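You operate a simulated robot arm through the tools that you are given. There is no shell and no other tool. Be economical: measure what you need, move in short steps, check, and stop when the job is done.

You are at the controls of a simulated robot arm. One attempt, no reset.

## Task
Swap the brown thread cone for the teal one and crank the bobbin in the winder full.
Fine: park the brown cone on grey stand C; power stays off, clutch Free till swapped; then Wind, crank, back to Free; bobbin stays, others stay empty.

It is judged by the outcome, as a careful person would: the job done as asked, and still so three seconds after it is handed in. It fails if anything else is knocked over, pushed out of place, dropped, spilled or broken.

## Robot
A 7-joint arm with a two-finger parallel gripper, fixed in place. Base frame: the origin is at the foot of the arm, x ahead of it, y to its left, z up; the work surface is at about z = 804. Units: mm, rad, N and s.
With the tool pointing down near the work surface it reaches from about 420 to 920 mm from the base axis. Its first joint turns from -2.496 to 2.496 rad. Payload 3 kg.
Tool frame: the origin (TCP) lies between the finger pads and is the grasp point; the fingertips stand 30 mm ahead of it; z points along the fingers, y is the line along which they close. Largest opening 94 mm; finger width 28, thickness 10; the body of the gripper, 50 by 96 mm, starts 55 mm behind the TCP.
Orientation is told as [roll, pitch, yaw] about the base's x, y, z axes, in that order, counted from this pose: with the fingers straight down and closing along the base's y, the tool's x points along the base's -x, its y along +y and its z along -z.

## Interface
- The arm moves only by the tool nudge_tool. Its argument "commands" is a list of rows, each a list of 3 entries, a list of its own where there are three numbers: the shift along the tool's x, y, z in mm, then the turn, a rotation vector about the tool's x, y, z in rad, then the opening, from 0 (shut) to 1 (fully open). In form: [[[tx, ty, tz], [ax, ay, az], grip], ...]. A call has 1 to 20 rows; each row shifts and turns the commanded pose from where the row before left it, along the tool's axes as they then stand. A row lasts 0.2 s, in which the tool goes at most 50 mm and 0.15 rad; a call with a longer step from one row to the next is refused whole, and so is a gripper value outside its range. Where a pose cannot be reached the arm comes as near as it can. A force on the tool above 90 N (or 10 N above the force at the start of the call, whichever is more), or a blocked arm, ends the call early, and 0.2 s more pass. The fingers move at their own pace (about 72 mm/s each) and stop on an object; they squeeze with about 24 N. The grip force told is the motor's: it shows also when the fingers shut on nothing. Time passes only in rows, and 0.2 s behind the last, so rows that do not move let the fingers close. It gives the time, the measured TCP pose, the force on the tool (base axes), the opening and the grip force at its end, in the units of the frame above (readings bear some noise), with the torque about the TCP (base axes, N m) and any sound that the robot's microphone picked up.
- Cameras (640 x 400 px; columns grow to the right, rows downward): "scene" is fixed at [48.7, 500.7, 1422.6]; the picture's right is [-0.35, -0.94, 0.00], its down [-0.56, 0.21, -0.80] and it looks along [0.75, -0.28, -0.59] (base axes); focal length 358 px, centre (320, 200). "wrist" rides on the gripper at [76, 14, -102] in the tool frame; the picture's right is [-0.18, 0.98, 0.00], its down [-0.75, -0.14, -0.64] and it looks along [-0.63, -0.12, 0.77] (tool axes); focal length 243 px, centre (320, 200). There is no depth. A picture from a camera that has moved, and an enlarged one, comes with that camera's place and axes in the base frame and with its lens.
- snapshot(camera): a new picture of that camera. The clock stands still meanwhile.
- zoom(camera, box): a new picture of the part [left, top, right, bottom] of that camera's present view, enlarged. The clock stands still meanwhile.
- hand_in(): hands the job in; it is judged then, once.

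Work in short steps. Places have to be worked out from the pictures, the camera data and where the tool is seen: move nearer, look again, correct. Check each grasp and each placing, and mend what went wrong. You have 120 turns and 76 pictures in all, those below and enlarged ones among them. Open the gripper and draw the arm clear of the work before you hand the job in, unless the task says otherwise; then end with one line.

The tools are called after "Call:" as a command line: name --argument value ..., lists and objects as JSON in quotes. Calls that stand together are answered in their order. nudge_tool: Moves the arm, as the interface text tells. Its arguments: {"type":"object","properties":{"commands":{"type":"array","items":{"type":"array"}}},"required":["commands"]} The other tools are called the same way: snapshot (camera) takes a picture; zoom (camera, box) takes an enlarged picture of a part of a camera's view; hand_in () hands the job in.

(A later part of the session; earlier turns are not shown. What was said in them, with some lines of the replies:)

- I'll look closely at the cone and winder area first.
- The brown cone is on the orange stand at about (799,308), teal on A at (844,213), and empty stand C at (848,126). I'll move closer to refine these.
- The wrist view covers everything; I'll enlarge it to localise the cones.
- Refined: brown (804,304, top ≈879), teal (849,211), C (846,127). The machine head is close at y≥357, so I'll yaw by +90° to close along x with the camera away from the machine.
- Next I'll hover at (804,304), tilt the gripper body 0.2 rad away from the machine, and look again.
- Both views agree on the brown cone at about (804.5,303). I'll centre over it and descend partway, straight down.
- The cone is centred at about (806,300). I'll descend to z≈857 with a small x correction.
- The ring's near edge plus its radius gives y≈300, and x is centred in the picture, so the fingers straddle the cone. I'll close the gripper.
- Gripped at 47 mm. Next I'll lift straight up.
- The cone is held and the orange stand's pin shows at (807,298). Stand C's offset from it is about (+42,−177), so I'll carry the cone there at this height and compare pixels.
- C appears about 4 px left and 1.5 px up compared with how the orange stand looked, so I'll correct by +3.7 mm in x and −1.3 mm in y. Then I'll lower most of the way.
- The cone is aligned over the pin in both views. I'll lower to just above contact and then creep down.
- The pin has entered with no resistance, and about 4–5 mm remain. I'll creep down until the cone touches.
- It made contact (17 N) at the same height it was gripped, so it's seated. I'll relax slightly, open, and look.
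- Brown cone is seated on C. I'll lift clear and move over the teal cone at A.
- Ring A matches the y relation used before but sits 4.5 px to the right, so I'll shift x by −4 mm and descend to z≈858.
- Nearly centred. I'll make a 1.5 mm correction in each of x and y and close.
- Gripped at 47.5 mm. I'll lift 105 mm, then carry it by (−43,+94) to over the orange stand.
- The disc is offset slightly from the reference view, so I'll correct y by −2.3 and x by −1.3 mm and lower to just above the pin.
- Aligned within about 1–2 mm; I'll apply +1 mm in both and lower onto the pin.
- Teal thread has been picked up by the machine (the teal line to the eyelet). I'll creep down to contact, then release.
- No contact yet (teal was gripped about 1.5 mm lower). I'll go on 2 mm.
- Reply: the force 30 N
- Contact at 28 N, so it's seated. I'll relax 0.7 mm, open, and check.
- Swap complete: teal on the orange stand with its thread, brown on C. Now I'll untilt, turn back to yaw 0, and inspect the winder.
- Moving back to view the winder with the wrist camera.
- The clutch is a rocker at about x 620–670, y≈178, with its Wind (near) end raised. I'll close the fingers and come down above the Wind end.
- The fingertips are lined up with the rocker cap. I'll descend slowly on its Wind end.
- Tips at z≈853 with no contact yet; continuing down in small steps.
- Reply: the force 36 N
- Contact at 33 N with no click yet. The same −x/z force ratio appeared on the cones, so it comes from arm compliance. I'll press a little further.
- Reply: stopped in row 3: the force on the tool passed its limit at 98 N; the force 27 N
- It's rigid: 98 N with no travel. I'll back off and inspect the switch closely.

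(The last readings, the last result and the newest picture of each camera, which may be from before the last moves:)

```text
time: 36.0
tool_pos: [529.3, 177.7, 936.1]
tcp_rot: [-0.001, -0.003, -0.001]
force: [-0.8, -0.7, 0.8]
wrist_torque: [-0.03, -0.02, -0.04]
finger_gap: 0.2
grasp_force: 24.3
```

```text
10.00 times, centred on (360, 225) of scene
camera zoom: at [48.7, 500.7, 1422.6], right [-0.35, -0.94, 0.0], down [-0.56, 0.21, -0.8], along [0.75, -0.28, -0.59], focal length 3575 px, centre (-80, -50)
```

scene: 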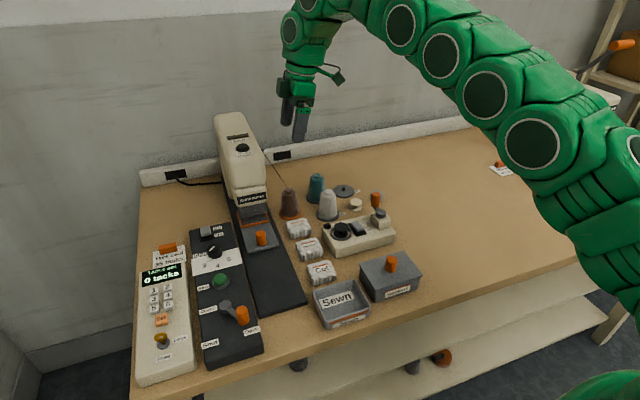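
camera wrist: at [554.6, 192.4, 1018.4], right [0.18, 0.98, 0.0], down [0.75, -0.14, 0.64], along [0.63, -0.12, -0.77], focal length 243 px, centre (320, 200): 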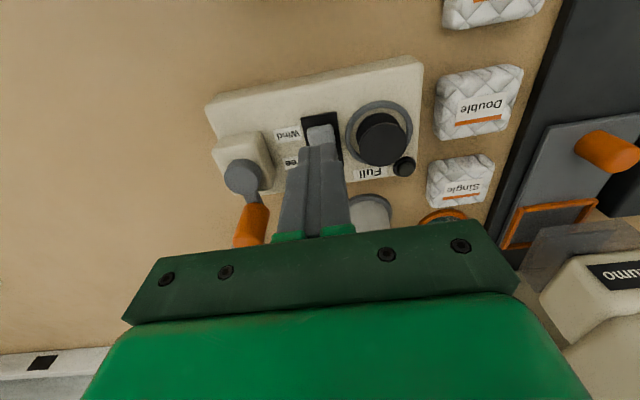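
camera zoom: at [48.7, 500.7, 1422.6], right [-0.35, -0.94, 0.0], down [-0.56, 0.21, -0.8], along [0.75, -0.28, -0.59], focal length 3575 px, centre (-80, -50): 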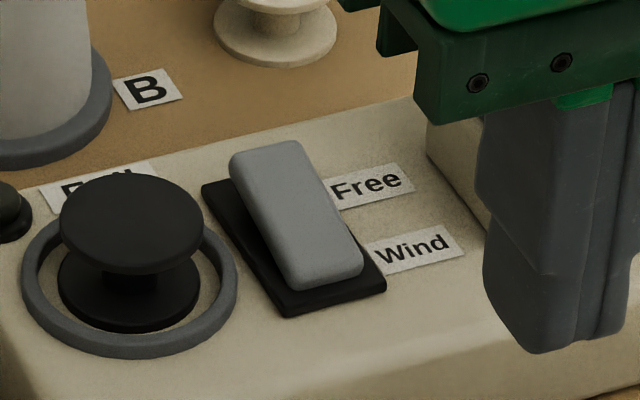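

The rocker did tip: its Free end is now raised, so the clutch is at Wind. By triangulation the crank hub is at (640,119, top z 877) and the handle at (673,120, z 876–912). I'll go above the handle with open fingers.

Call:
nudge_tool --commands '[[[0, 0, -40], [0, 0, 0], 0.3], [[-20, -10, -30], [0, 0, 0], 0.5], [[-41, -16, 0], [0, 0, 0], 0.5], [[-41, -16, 0], [0, 0, 0], 0.5], [[-41, -16, 0], [0, 0, 0], 0.5], [[0, 0, 0], [0, 0, 0], 0.5]]'

Call:
snapshot --camera "wrist"

Call:
zoom --camera "scene" --box '[330, 170, 410, 250]'

```text
time: 37.4
tool_pos: [672.8, 120.0, 1008.3]
tcp_rot: [0.0, 0.0, 0.001]
force: [-0.5, 0.1, 0.3]
wrist_torque: [-0.03, 0.03, -0.01]
finger_gap: 47.3
grasp_force: 0.0
```

```text
34 pictures are left
camera wrist: at [598.7, 134.1, 1110.3], right [0.18, 0.98, 0.0], down [0.75, -0.14, 0.64], along [0.63, -0.12, -0.77], focal length 243 px, centre (320, 200)
```

wrist: 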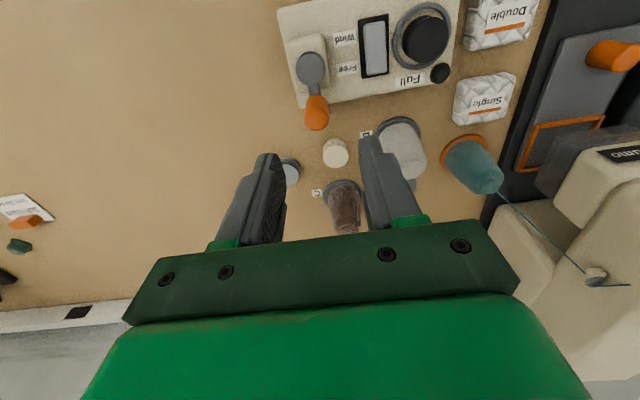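

```text
5.00 times, centred on (370, 210) of scene
camera zoom: at [48.7, 500.7, 1422.6], right [-0.35, -0.94, 0.0], down [-0.56, 0.21, -0.8], along [0.75, -0.28, -0.59], focal length 1788 px, centre (70, 150)
```

zoom: 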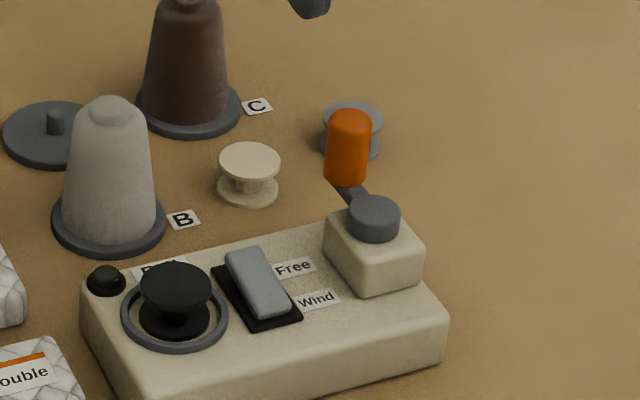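

Handle at about (675,117.5), hub at (641,118), so the radius is ≈34 mm. I'll descend with the fingertips staying above the hub top and close on the handle.

Call:
nudge_tool --commands '[[[-2, -2.3, 35], [0, 0, 0], 0.5], [[0, 0, 35], [0, 0, 0], 0.5], [[0, 0, 24], [0, 0, 0], 0.5], [[0, 0, 0], [0, 0, 0], 0.5]]'

Call:
snapshot --camera "wrist"

Call:
zoom --camera "scene" --box '[330, 160, 410, 240]'

```text
time: 38.4
tool_pos: [673.4, 120.3, 912.4]
tcp_rot: [-0.001, -0.004, 0.0]
force: [-0.4, -0.1, -0.4]
wrist_torque: [0.0, 0.02, 0.04]
finger_gap: 47.0
grasp_force: 0.1
```

```text
32 pictures are left
camera wrist: at [599.6, 133.7, 1015.4], right [0.18, 0.98, 0.0], down [0.75, -0.14, 0.64], along [0.63, -0.12, -0.77], focal length 243 px, centre (320, 200)
```

wrist: 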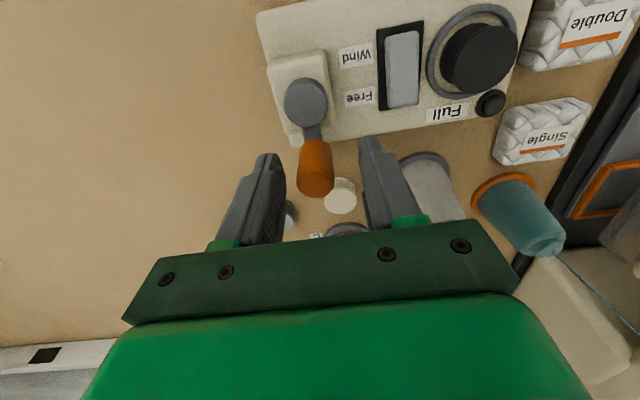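

```text
5.00 times, centred on (370, 200) of scene
camera zoom: at [48.7, 500.7, 1422.6], right [-0.35, -0.94, 0.0], down [-0.56, 0.21, -0.8], along [0.75, -0.28, -0.59], focal length 1788 px, centre (70, 200)
```

zoom: 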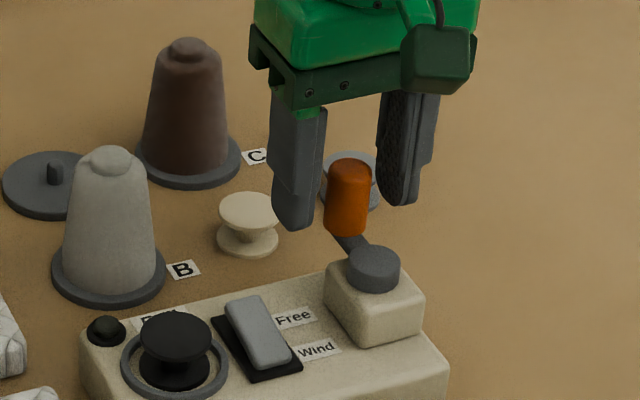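

The handle is between the pads (about 2 mm toward −y). I'll shift and close.

Call:
nudge_tool --commands '[[[0, -2, 0], [0, 0, 0], 0.5], [[0, 0, 0], [0, 0, 0], 0.3], [[0, 0, 0], [0, 0, 0], 0.1], [[0, 0, 0], [0, 0, 0], 0.1], [[0, 0, 0], [0, 0, 0], 0.1]]'

```text
time: 39.6
tool_pos: [674.9, 117.3, 912.7]
tcp_rot: [0.001, -0.001, 0.0]
force: [2.9, -0.6, -2.0]
wrist_torque: [0.02, -0.09, 0.02]
finger_gap: 21.0
grasp_force: 44.8
```

Gripped at 21 mm. I'll probe the crank with a 45° clockwise arc and watch the forces.

Call:
nudge_tool --commands '[[[1.12, -8.54, 0], [0, 0, 0], 0.1], [[3.3, -7.96, 0], [0, 0, 0], 0.1], [[5.25, -6.83, 0], [0, 0, 0], 0.1], [[0, 0, 0], [0, 0, 0], 0.1]]'

Call:
zoom --camera "scene" --box '[330, 170, 410, 250]'

```text
time: 40.6
tool_pos: [665.0, 93.3, 913.2]
tcp_rot: [0.0, -0.002, 0.001]
force: [4.0, -5.3, -2.4]
wrist_torque: [-0.16, -0.08, 0.02]
finger_gap: 20.8
grasp_force: 44.8
```

```text
5.00 times, centred on (370, 210) of scene
camera zoom: at [48.7, 500.7, 1422.6], right [-0.35, -0.94, 0.0], down [-0.56, 0.21, -0.8], along [0.75, -0.28, -0.59], focal length 1788 px, centre (70, 150)
```

zoom: 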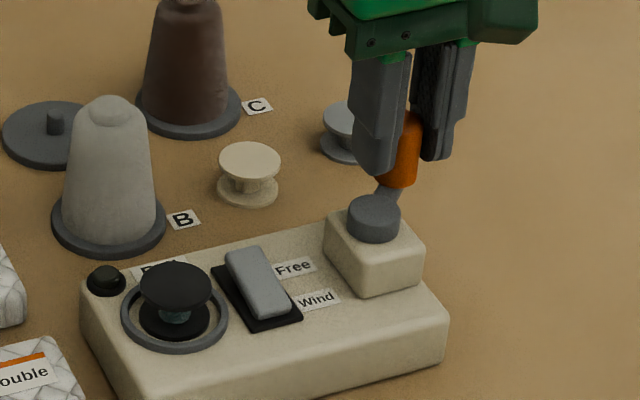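

Teal is winding onto the bobbin, so clockwise is right. Forces suggest a radius of ~34 mm. I'll do the next half turn.

Call:
nudge_tool --commands '[[[7.9, -6.95, 0], [0, 0, 0], 0.1], [[10.12, -3.29, 0], [0, 0, 0], 0.1], [[10.64, 0, 0], [0, 0, 0], 0.1], [[10.12, 3.29, 0], [0, 0, 0], 0.1], [[8.61, 6.25, 0], [0, 0, 0], 0.1], [[6.25, 8.61, 0], [0, 0, 0], 0.1], [[3.29, 10.12, 0], [0, 0, 0], 0.1], [[0, 10.64, 0], [0, 0, 0], 0.1], [[-3.29, 10.12, 0], [0, 0, 0], 0.1], [[-6.25, 8.61, 0], [0, 0, 0], 0.1]]'

Call:
zoom --camera "scene" --box '[330, 170, 410, 250]'

```text
time: 42.8
tool_pos: [617.8, 141.0, 914.3]
tcp_rot: [0.0, -0.004, 0.001]
force: [-0.6, -0.4, 33.5]
wrist_torque: [-0.03, 0.6, 0.02]
finger_gap: 20.9
grasp_force: 45.3
```

```text
5.00 times, centred on (370, 210) of scene
camera zoom: at [48.7, 500.7, 1422.6], right [-0.35, -0.94, 0.0], down [-0.56, 0.21, -0.8], along [0.75, -0.28, -0.59], focal length 1788 px, centre (70, 150)
```

zoom: 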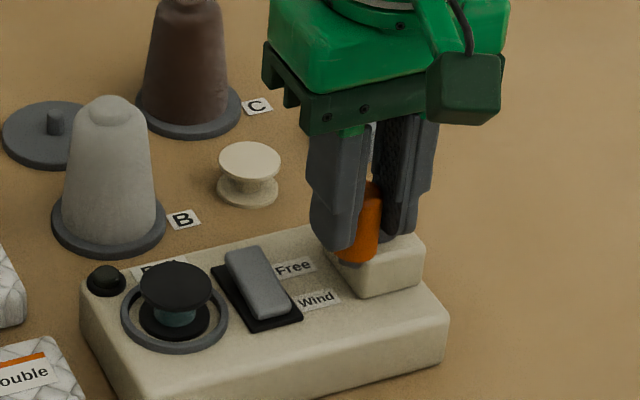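

Bobbin is filling. The 33 N vertical force suggests a fingertip rubs the hub top; I'll raise 4 mm and continue the circle.

Call:
nudge_tool --commands '[[[0, 0, -4], [0, 0, 0], 0.1], [[-8.61, 6.25, 0], [0, 0, 0], 0.1], [[-10.12, 3.29, 0], [0, 0, 0], 0.1], [[-10.64, 0, 0], [0, 0, 0], 0.1], [[-10.12, -3.29, 0], [0, 0, 0], 0.1], [[-8.61, -6.25, 0], [0, 0, 0], 0.1], [[-6.25, -8.61, 0], [0, 0, 0], 0.1], [[-3.29, -10.12, 0], [0, 0, 0], 0.1], [[0, -10.64, 0], [0, 0, 0], 0.1], [[3.29, -10.12, 0], [0, 0, 0], 0.1], [[6.25, -8.61, 0], [0, 0, 0], 0.1]]'

Call:
zoom --camera "scene" --box '[330, 170, 410, 250]'

```text
time: 45.2
tool_pos: [666.2, 91.6, 918.0]
tcp_rot: [-0.001, -0.004, -0.001]
force: [12.7, -16.1, 35.6]
wrist_torque: [-0.45, -0.28, 0.0]
finger_gap: 21.3
grasp_force: 45.1
```

```text
5.00 times, centred on (370, 210) of scene
camera zoom: at [48.7, 500.7, 1422.6], right [-0.35, -0.94, 0.0], down [-0.56, 0.21, -0.8], along [0.75, -0.28, -0.59], focal length 1788 px, centre (70, 150)
```

zoom: 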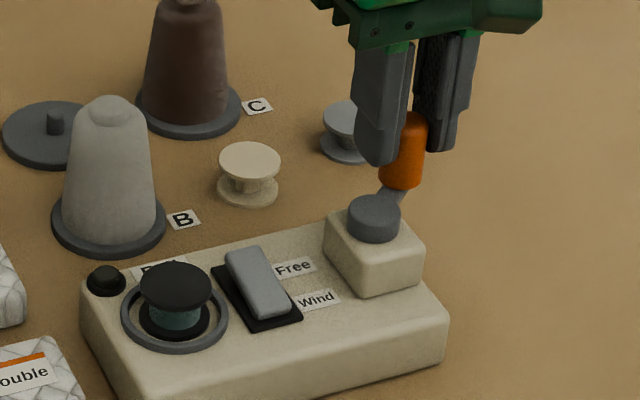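

Thread keeps building up. Stored force of about 20 N outward and 35 N up suggests the pads shifted on the handle, so I'll re-grip to relieve it.

Call:
nudge_tool --commands '[[[0, 0, 0], [0, 0, 0], 0.4], [[0, 0, 0], [0, 0, 0], 0.4], [[0, 0, 0], [0, 0, 0], 0.4]]'

Call:
zoom --camera "wrist" --box '[220, 60, 420, 240]'

```text
time: 46.0
tool_pos: [665.3, 91.7, 917.9]
tcp_rot: [0.0, -0.002, 0.002]
force: [-0.9, -0.7, 0.4]
wrist_torque: [0.02, 0.0, 0.03]
finger_gap: 37.8
grasp_force: 0.1
```

```text
2.22 times, centred on (320, 150) of wrist
camera zoom: at [590.7, 106.3, 1019.0], right [0.18, 0.98, 0.0], down [0.75, -0.14, 0.64], along [0.63, -0.12, -0.77], focal length 539 px, centre (320, 311)
```

zoom: 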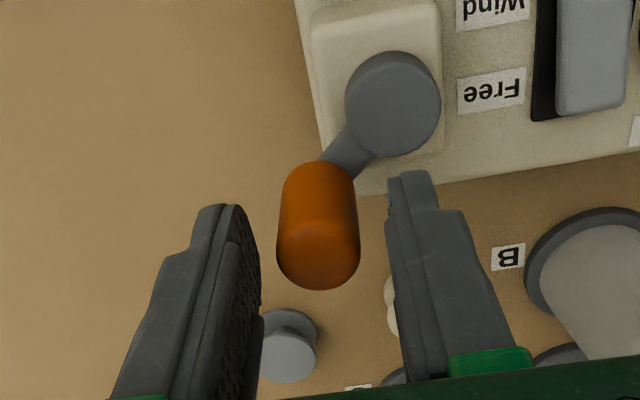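

The handle axis is at about (661,93), 4 mm −x of the TCP. I'll recentre and re-grip.

Call:
nudge_tool --commands '[[[3.5, 1, 2], [0, 0, 0], 0.4], [[0, 0, 0], [0, 0, 0], 0.25], [[0, 0, 0], [0, 0, 0], 0.1], [[0, 0, 0], [0, 0, 0], 0.1]]'

```text
time: 47.0
tool_pos: [662.3, 92.3, 914.8]
tcp_rot: [-0.001, -0.002, 0.0]
force: [2.7, -2.8, -2.3]
wrist_torque: [-0.16, -0.08, -0.01]
finger_gap: 21.1
grasp_force: 45.6
```

Low force now. I'll crank one full clockwise turn at R=32.

Call:
nudge_tool --commands '[[[8.58, -5.16, 0], [0, 0, 0], 0.1], [[9.75, -2.25, 0], [0, 0, 0], 0.1], [[9.97, 0.87, 0], [0, 0, 0], 0.1], [[9.21, 3.91, 0], [0, 0, 0], 0.1], [[7.55, 6.57, 0], [0, 0, 0], 0.1], [[5.16, 8.58, 0], [0, 0, 0], 0.1], [[2.25, 9.75, 0], [0, 0, 0], 0.1], [[-0.87, 9.97, 0], [0, 0, 0], 0.1], [[-3.91, 9.21, 0], [0, 0, 0], 0.1], [[-6.57, 7.55, 0], [0, 0, 0], 0.1], [[-8.58, 5.16, 0], [0, 0, 0], 0.1], [[-9.75, 2.25, 0], [0, 0, 0], 0.1], [[-9.97, -0.87, 0], [0, 0, 0], 0.1], [[-9.21, -3.91, 0], [0, 0, 0], 0.1], [[-7.55, -6.57, 0], [0, 0, 0], 0.1], [[-5.16, -8.58, 0], [0, 0, 0], 0.1], [[-2.25, -9.75, 0], [0, 0, 0], 0.1], [[0.87, -9.97, 0], [0, 0, 0], 0.1], [[3.91, -9.21, 0], [0, 0, 0], 0.1], [[6.57, -7.55, 0], [0, 0, 0], 0.1]]'

Call:
zoom --camera "scene" --box '[330, 170, 410, 250]'

```text
time: 51.2
tool_pos: [662.1, 91.4, 916.1]
tcp_rot: [0.0, -0.001, 0.0]
force: [0.4, -0.6, -31.4]
wrist_torque: [-0.03, -0.6, 0.01]
finger_gap: 21.0
grasp_force: 45.2
```

```text
5.00 times, centred on (370, 210) of scene
camera zoom: at [48.7, 500.7, 1422.6], right [-0.35, -0.94, 0.0], down [-0.56, 0.21, -0.8], along [0.75, -0.28, -0.59], focal length 1788 px, centre (70, 150)
```

zoom: 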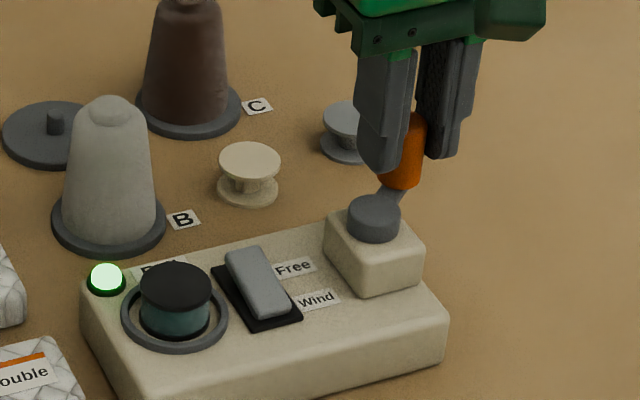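

The Full lamp is lit, so I'll stop cranking, release the handle and rise clear.

Call:
nudge_tool --commands '[[[0, 0, 0], [0, 0, 0], 0.45], [[0, 0, 0], [0, 0, 0], 0.5], [[0, 0, 0], [0, 0, 0], 0.5], [[0, 0, -30], [0, 0, 0], 0.5], [[0, 0, -40], [0, 0, 0], 0.5], [[0, 30, 0], [0, 0, 0], 0], [[0, 28, 0], [0, 0, 0], 0], [[0, 28, 0], [0, 0, 0], 0], [[0, 0, 0], [0, 0, 0], 0]]'

Call:
snapshot --camera "wrist"

Call:
zoom --camera "scene" --box '[330, 170, 410, 250]'

```text
time: 53.2
tool_pos: [661.3, 180.0, 988.3]
tcp_rot: [-0.001, 0.0, 0.001]
force: [-0.5, 0.3, -0.2]
wrist_torque: [-0.01, -0.01, 0.0]
finger_gap: 0.0
grasp_force: 23.7
```

```text
25 pictures are left
camera wrist: at [586.3, 193.2, 1090.5], right [0.18, 0.98, 0.0], down [0.75, -0.14, 0.64], along [0.63, -0.12, -0.77], focal length 243 px, centre (320, 200)
```

wrist: 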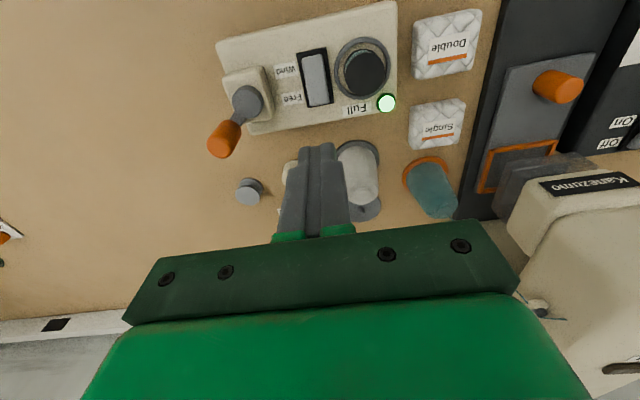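

```text
5.00 times, centred on (370, 210) of scene
camera zoom: at [48.7, 500.7, 1422.6], right [-0.35, -0.94, 0.0], down [-0.56, 0.21, -0.8], along [0.75, -0.28, -0.59], focal length 1788 px, centre (70, 150)
```

zoom: 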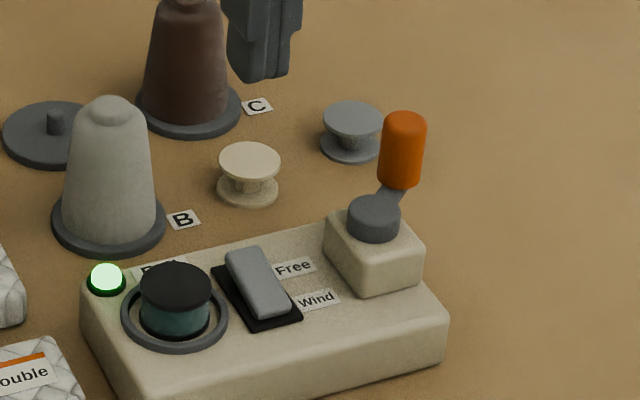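

The rocker's Free end is at about (661,178). I'll descend onto it with closed fingers.

Call:
nudge_tool --commands '[[[0, -2, 40], [0, 0, 0], 0], [[0, 0, 40], [0, 0, 0], 0], [[0, 0, 17], [0, 0, 0], 0], [[0, 0, 3], [0, 0, 0], 0], [[0, 0, 2], [0, 0, 0], 0], [[0, 0, 2], [0, 0, 0], 0], [[0, 0, 0], [0, 0, 0], 0]]'

```text
time: 54.8
tool_pos: [662.8, 176.3, 882.9]
tcp_rot: [0.0, -0.001, -0.001]
force: [1.4, 0.7, 0.0]
wrist_torque: [-0.01, -0.03, -0.02]
finger_gap: 0.0
grasp_force: 24.1
```

Slowly onward to contact.

Call:
nudge_tool --commands '[[[0, 0, 1.5], [0, 0, 0], 0], [[0, 0, 1.5], [0, 0, 0], 0], [[0, 0, 1], [0, 0, 0], 0], [[0, 0, 0], [0, 0, 0], 0]]'

Call:
zoom --camera "scene" --box '[330, 170, 410, 250]'

```text
time: 55.8
tool_pos: [662.3, 176.2, 879.8]
tcp_rot: [0.002, -0.003, 0.001]
force: [-0.5, -0.1, -0.4]
wrist_torque: [-0.01, -0.03, -0.01]
finger_gap: 0.0
grasp_force: 24.0
```

```text
5.00 times, centred on (370, 210) of scene
camera zoom: at [48.7, 500.7, 1422.6], right [-0.35, -0.94, 0.0], down [-0.56, 0.21, -0.8], along [0.75, -0.28, -0.59], focal length 1788 px, centre (70, 150)
```

zoom: 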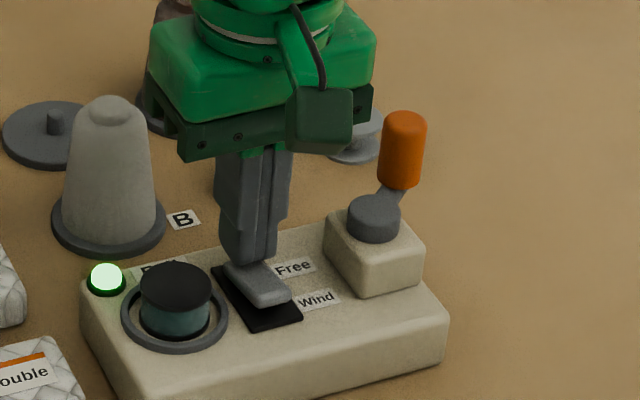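

The rocker already looks tipped to Free. I'll press 1.5 mm more to seat it, then withdraw and check.

Call:
nudge_tool --commands '[[[0, 0, 1], [0, 0, 0], 0], [[0, 0, 0.5], [0, 0, 0], 0], [[0, 0, 0], [0, 0, 0], 0]]'

Call:
nudge_tool --commands '[[[0, 0, -20], [0, 0, 0], 0], [[0, 0, -40], [0, 0, 0], 0.2], [[0, 0, -45], [0, 0, 0], 0.6], [[0, 0, -45], [0, 0, 0], 1], [[40, 20, -20], [0, 0, 0], 1], [[40, 20, -20], [0, 0, 0], 1], [[40, 20, -20], [0, 0, 0], 1], [[0, 0, 0], [0, 0, 0], 1]]'

Call:
zoom --camera "scene" --box '[330, 180, 400, 250]'

Call:
snapshot --camera "scene"

```text
time: 56.6
tool_pos: [663.1, 176.5, 877.6]
tcp_rot: [0.001, -0.007, 0.0]
force: [-6.7, 2.7, 41.6]
wrist_torque: [0.08, 0.74, -0.06]
finger_gap: 0.0
grasp_force: 24.5
```

```text
time: 58.4
tool_pos: [541.2, 238.4, 1084.7]
tcp_rot: [-0.002, -0.002, -0.001]
force: [1.0, 0.4, 0.3]
wrist_torque: [-0.03, -0.02, -0.02]
finger_gap: 94.1
grasp_force: 0.0
```

```text
5.71 times, centred on (365, 215) of scene
camera zoom: at [48.7, 500.7, 1422.6], right [-0.35, -0.94, 0.0], down [-0.56, 0.21, -0.8], along [0.75, -0.28, -0.59], focal length 2043 px, centre (63, 114)
```

zoom: 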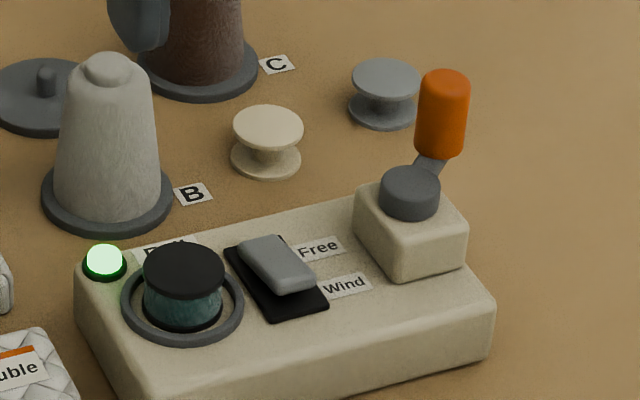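

```text
21 pictures are left
```

scene: 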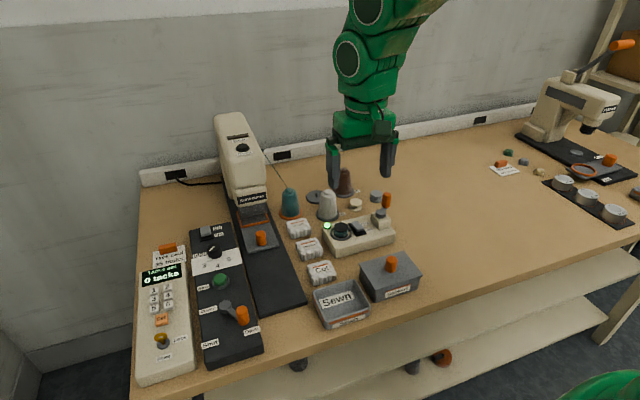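

Clutch is back at Free, the Full lamp is lit, and the bobbin is full and still in the winder. Brown is on C, teal is on the orange stand, and the arm is clear with the gripper open. Handing in.

Call:
hand_in

```text
The job is handed in.
```

The job is done: the brown cone is parked on stand C, the teal cone feeds the machine, the winder bobbin is wound full with teal, the clutch is back at Free, and I never touched the power switch or the other bobbins.
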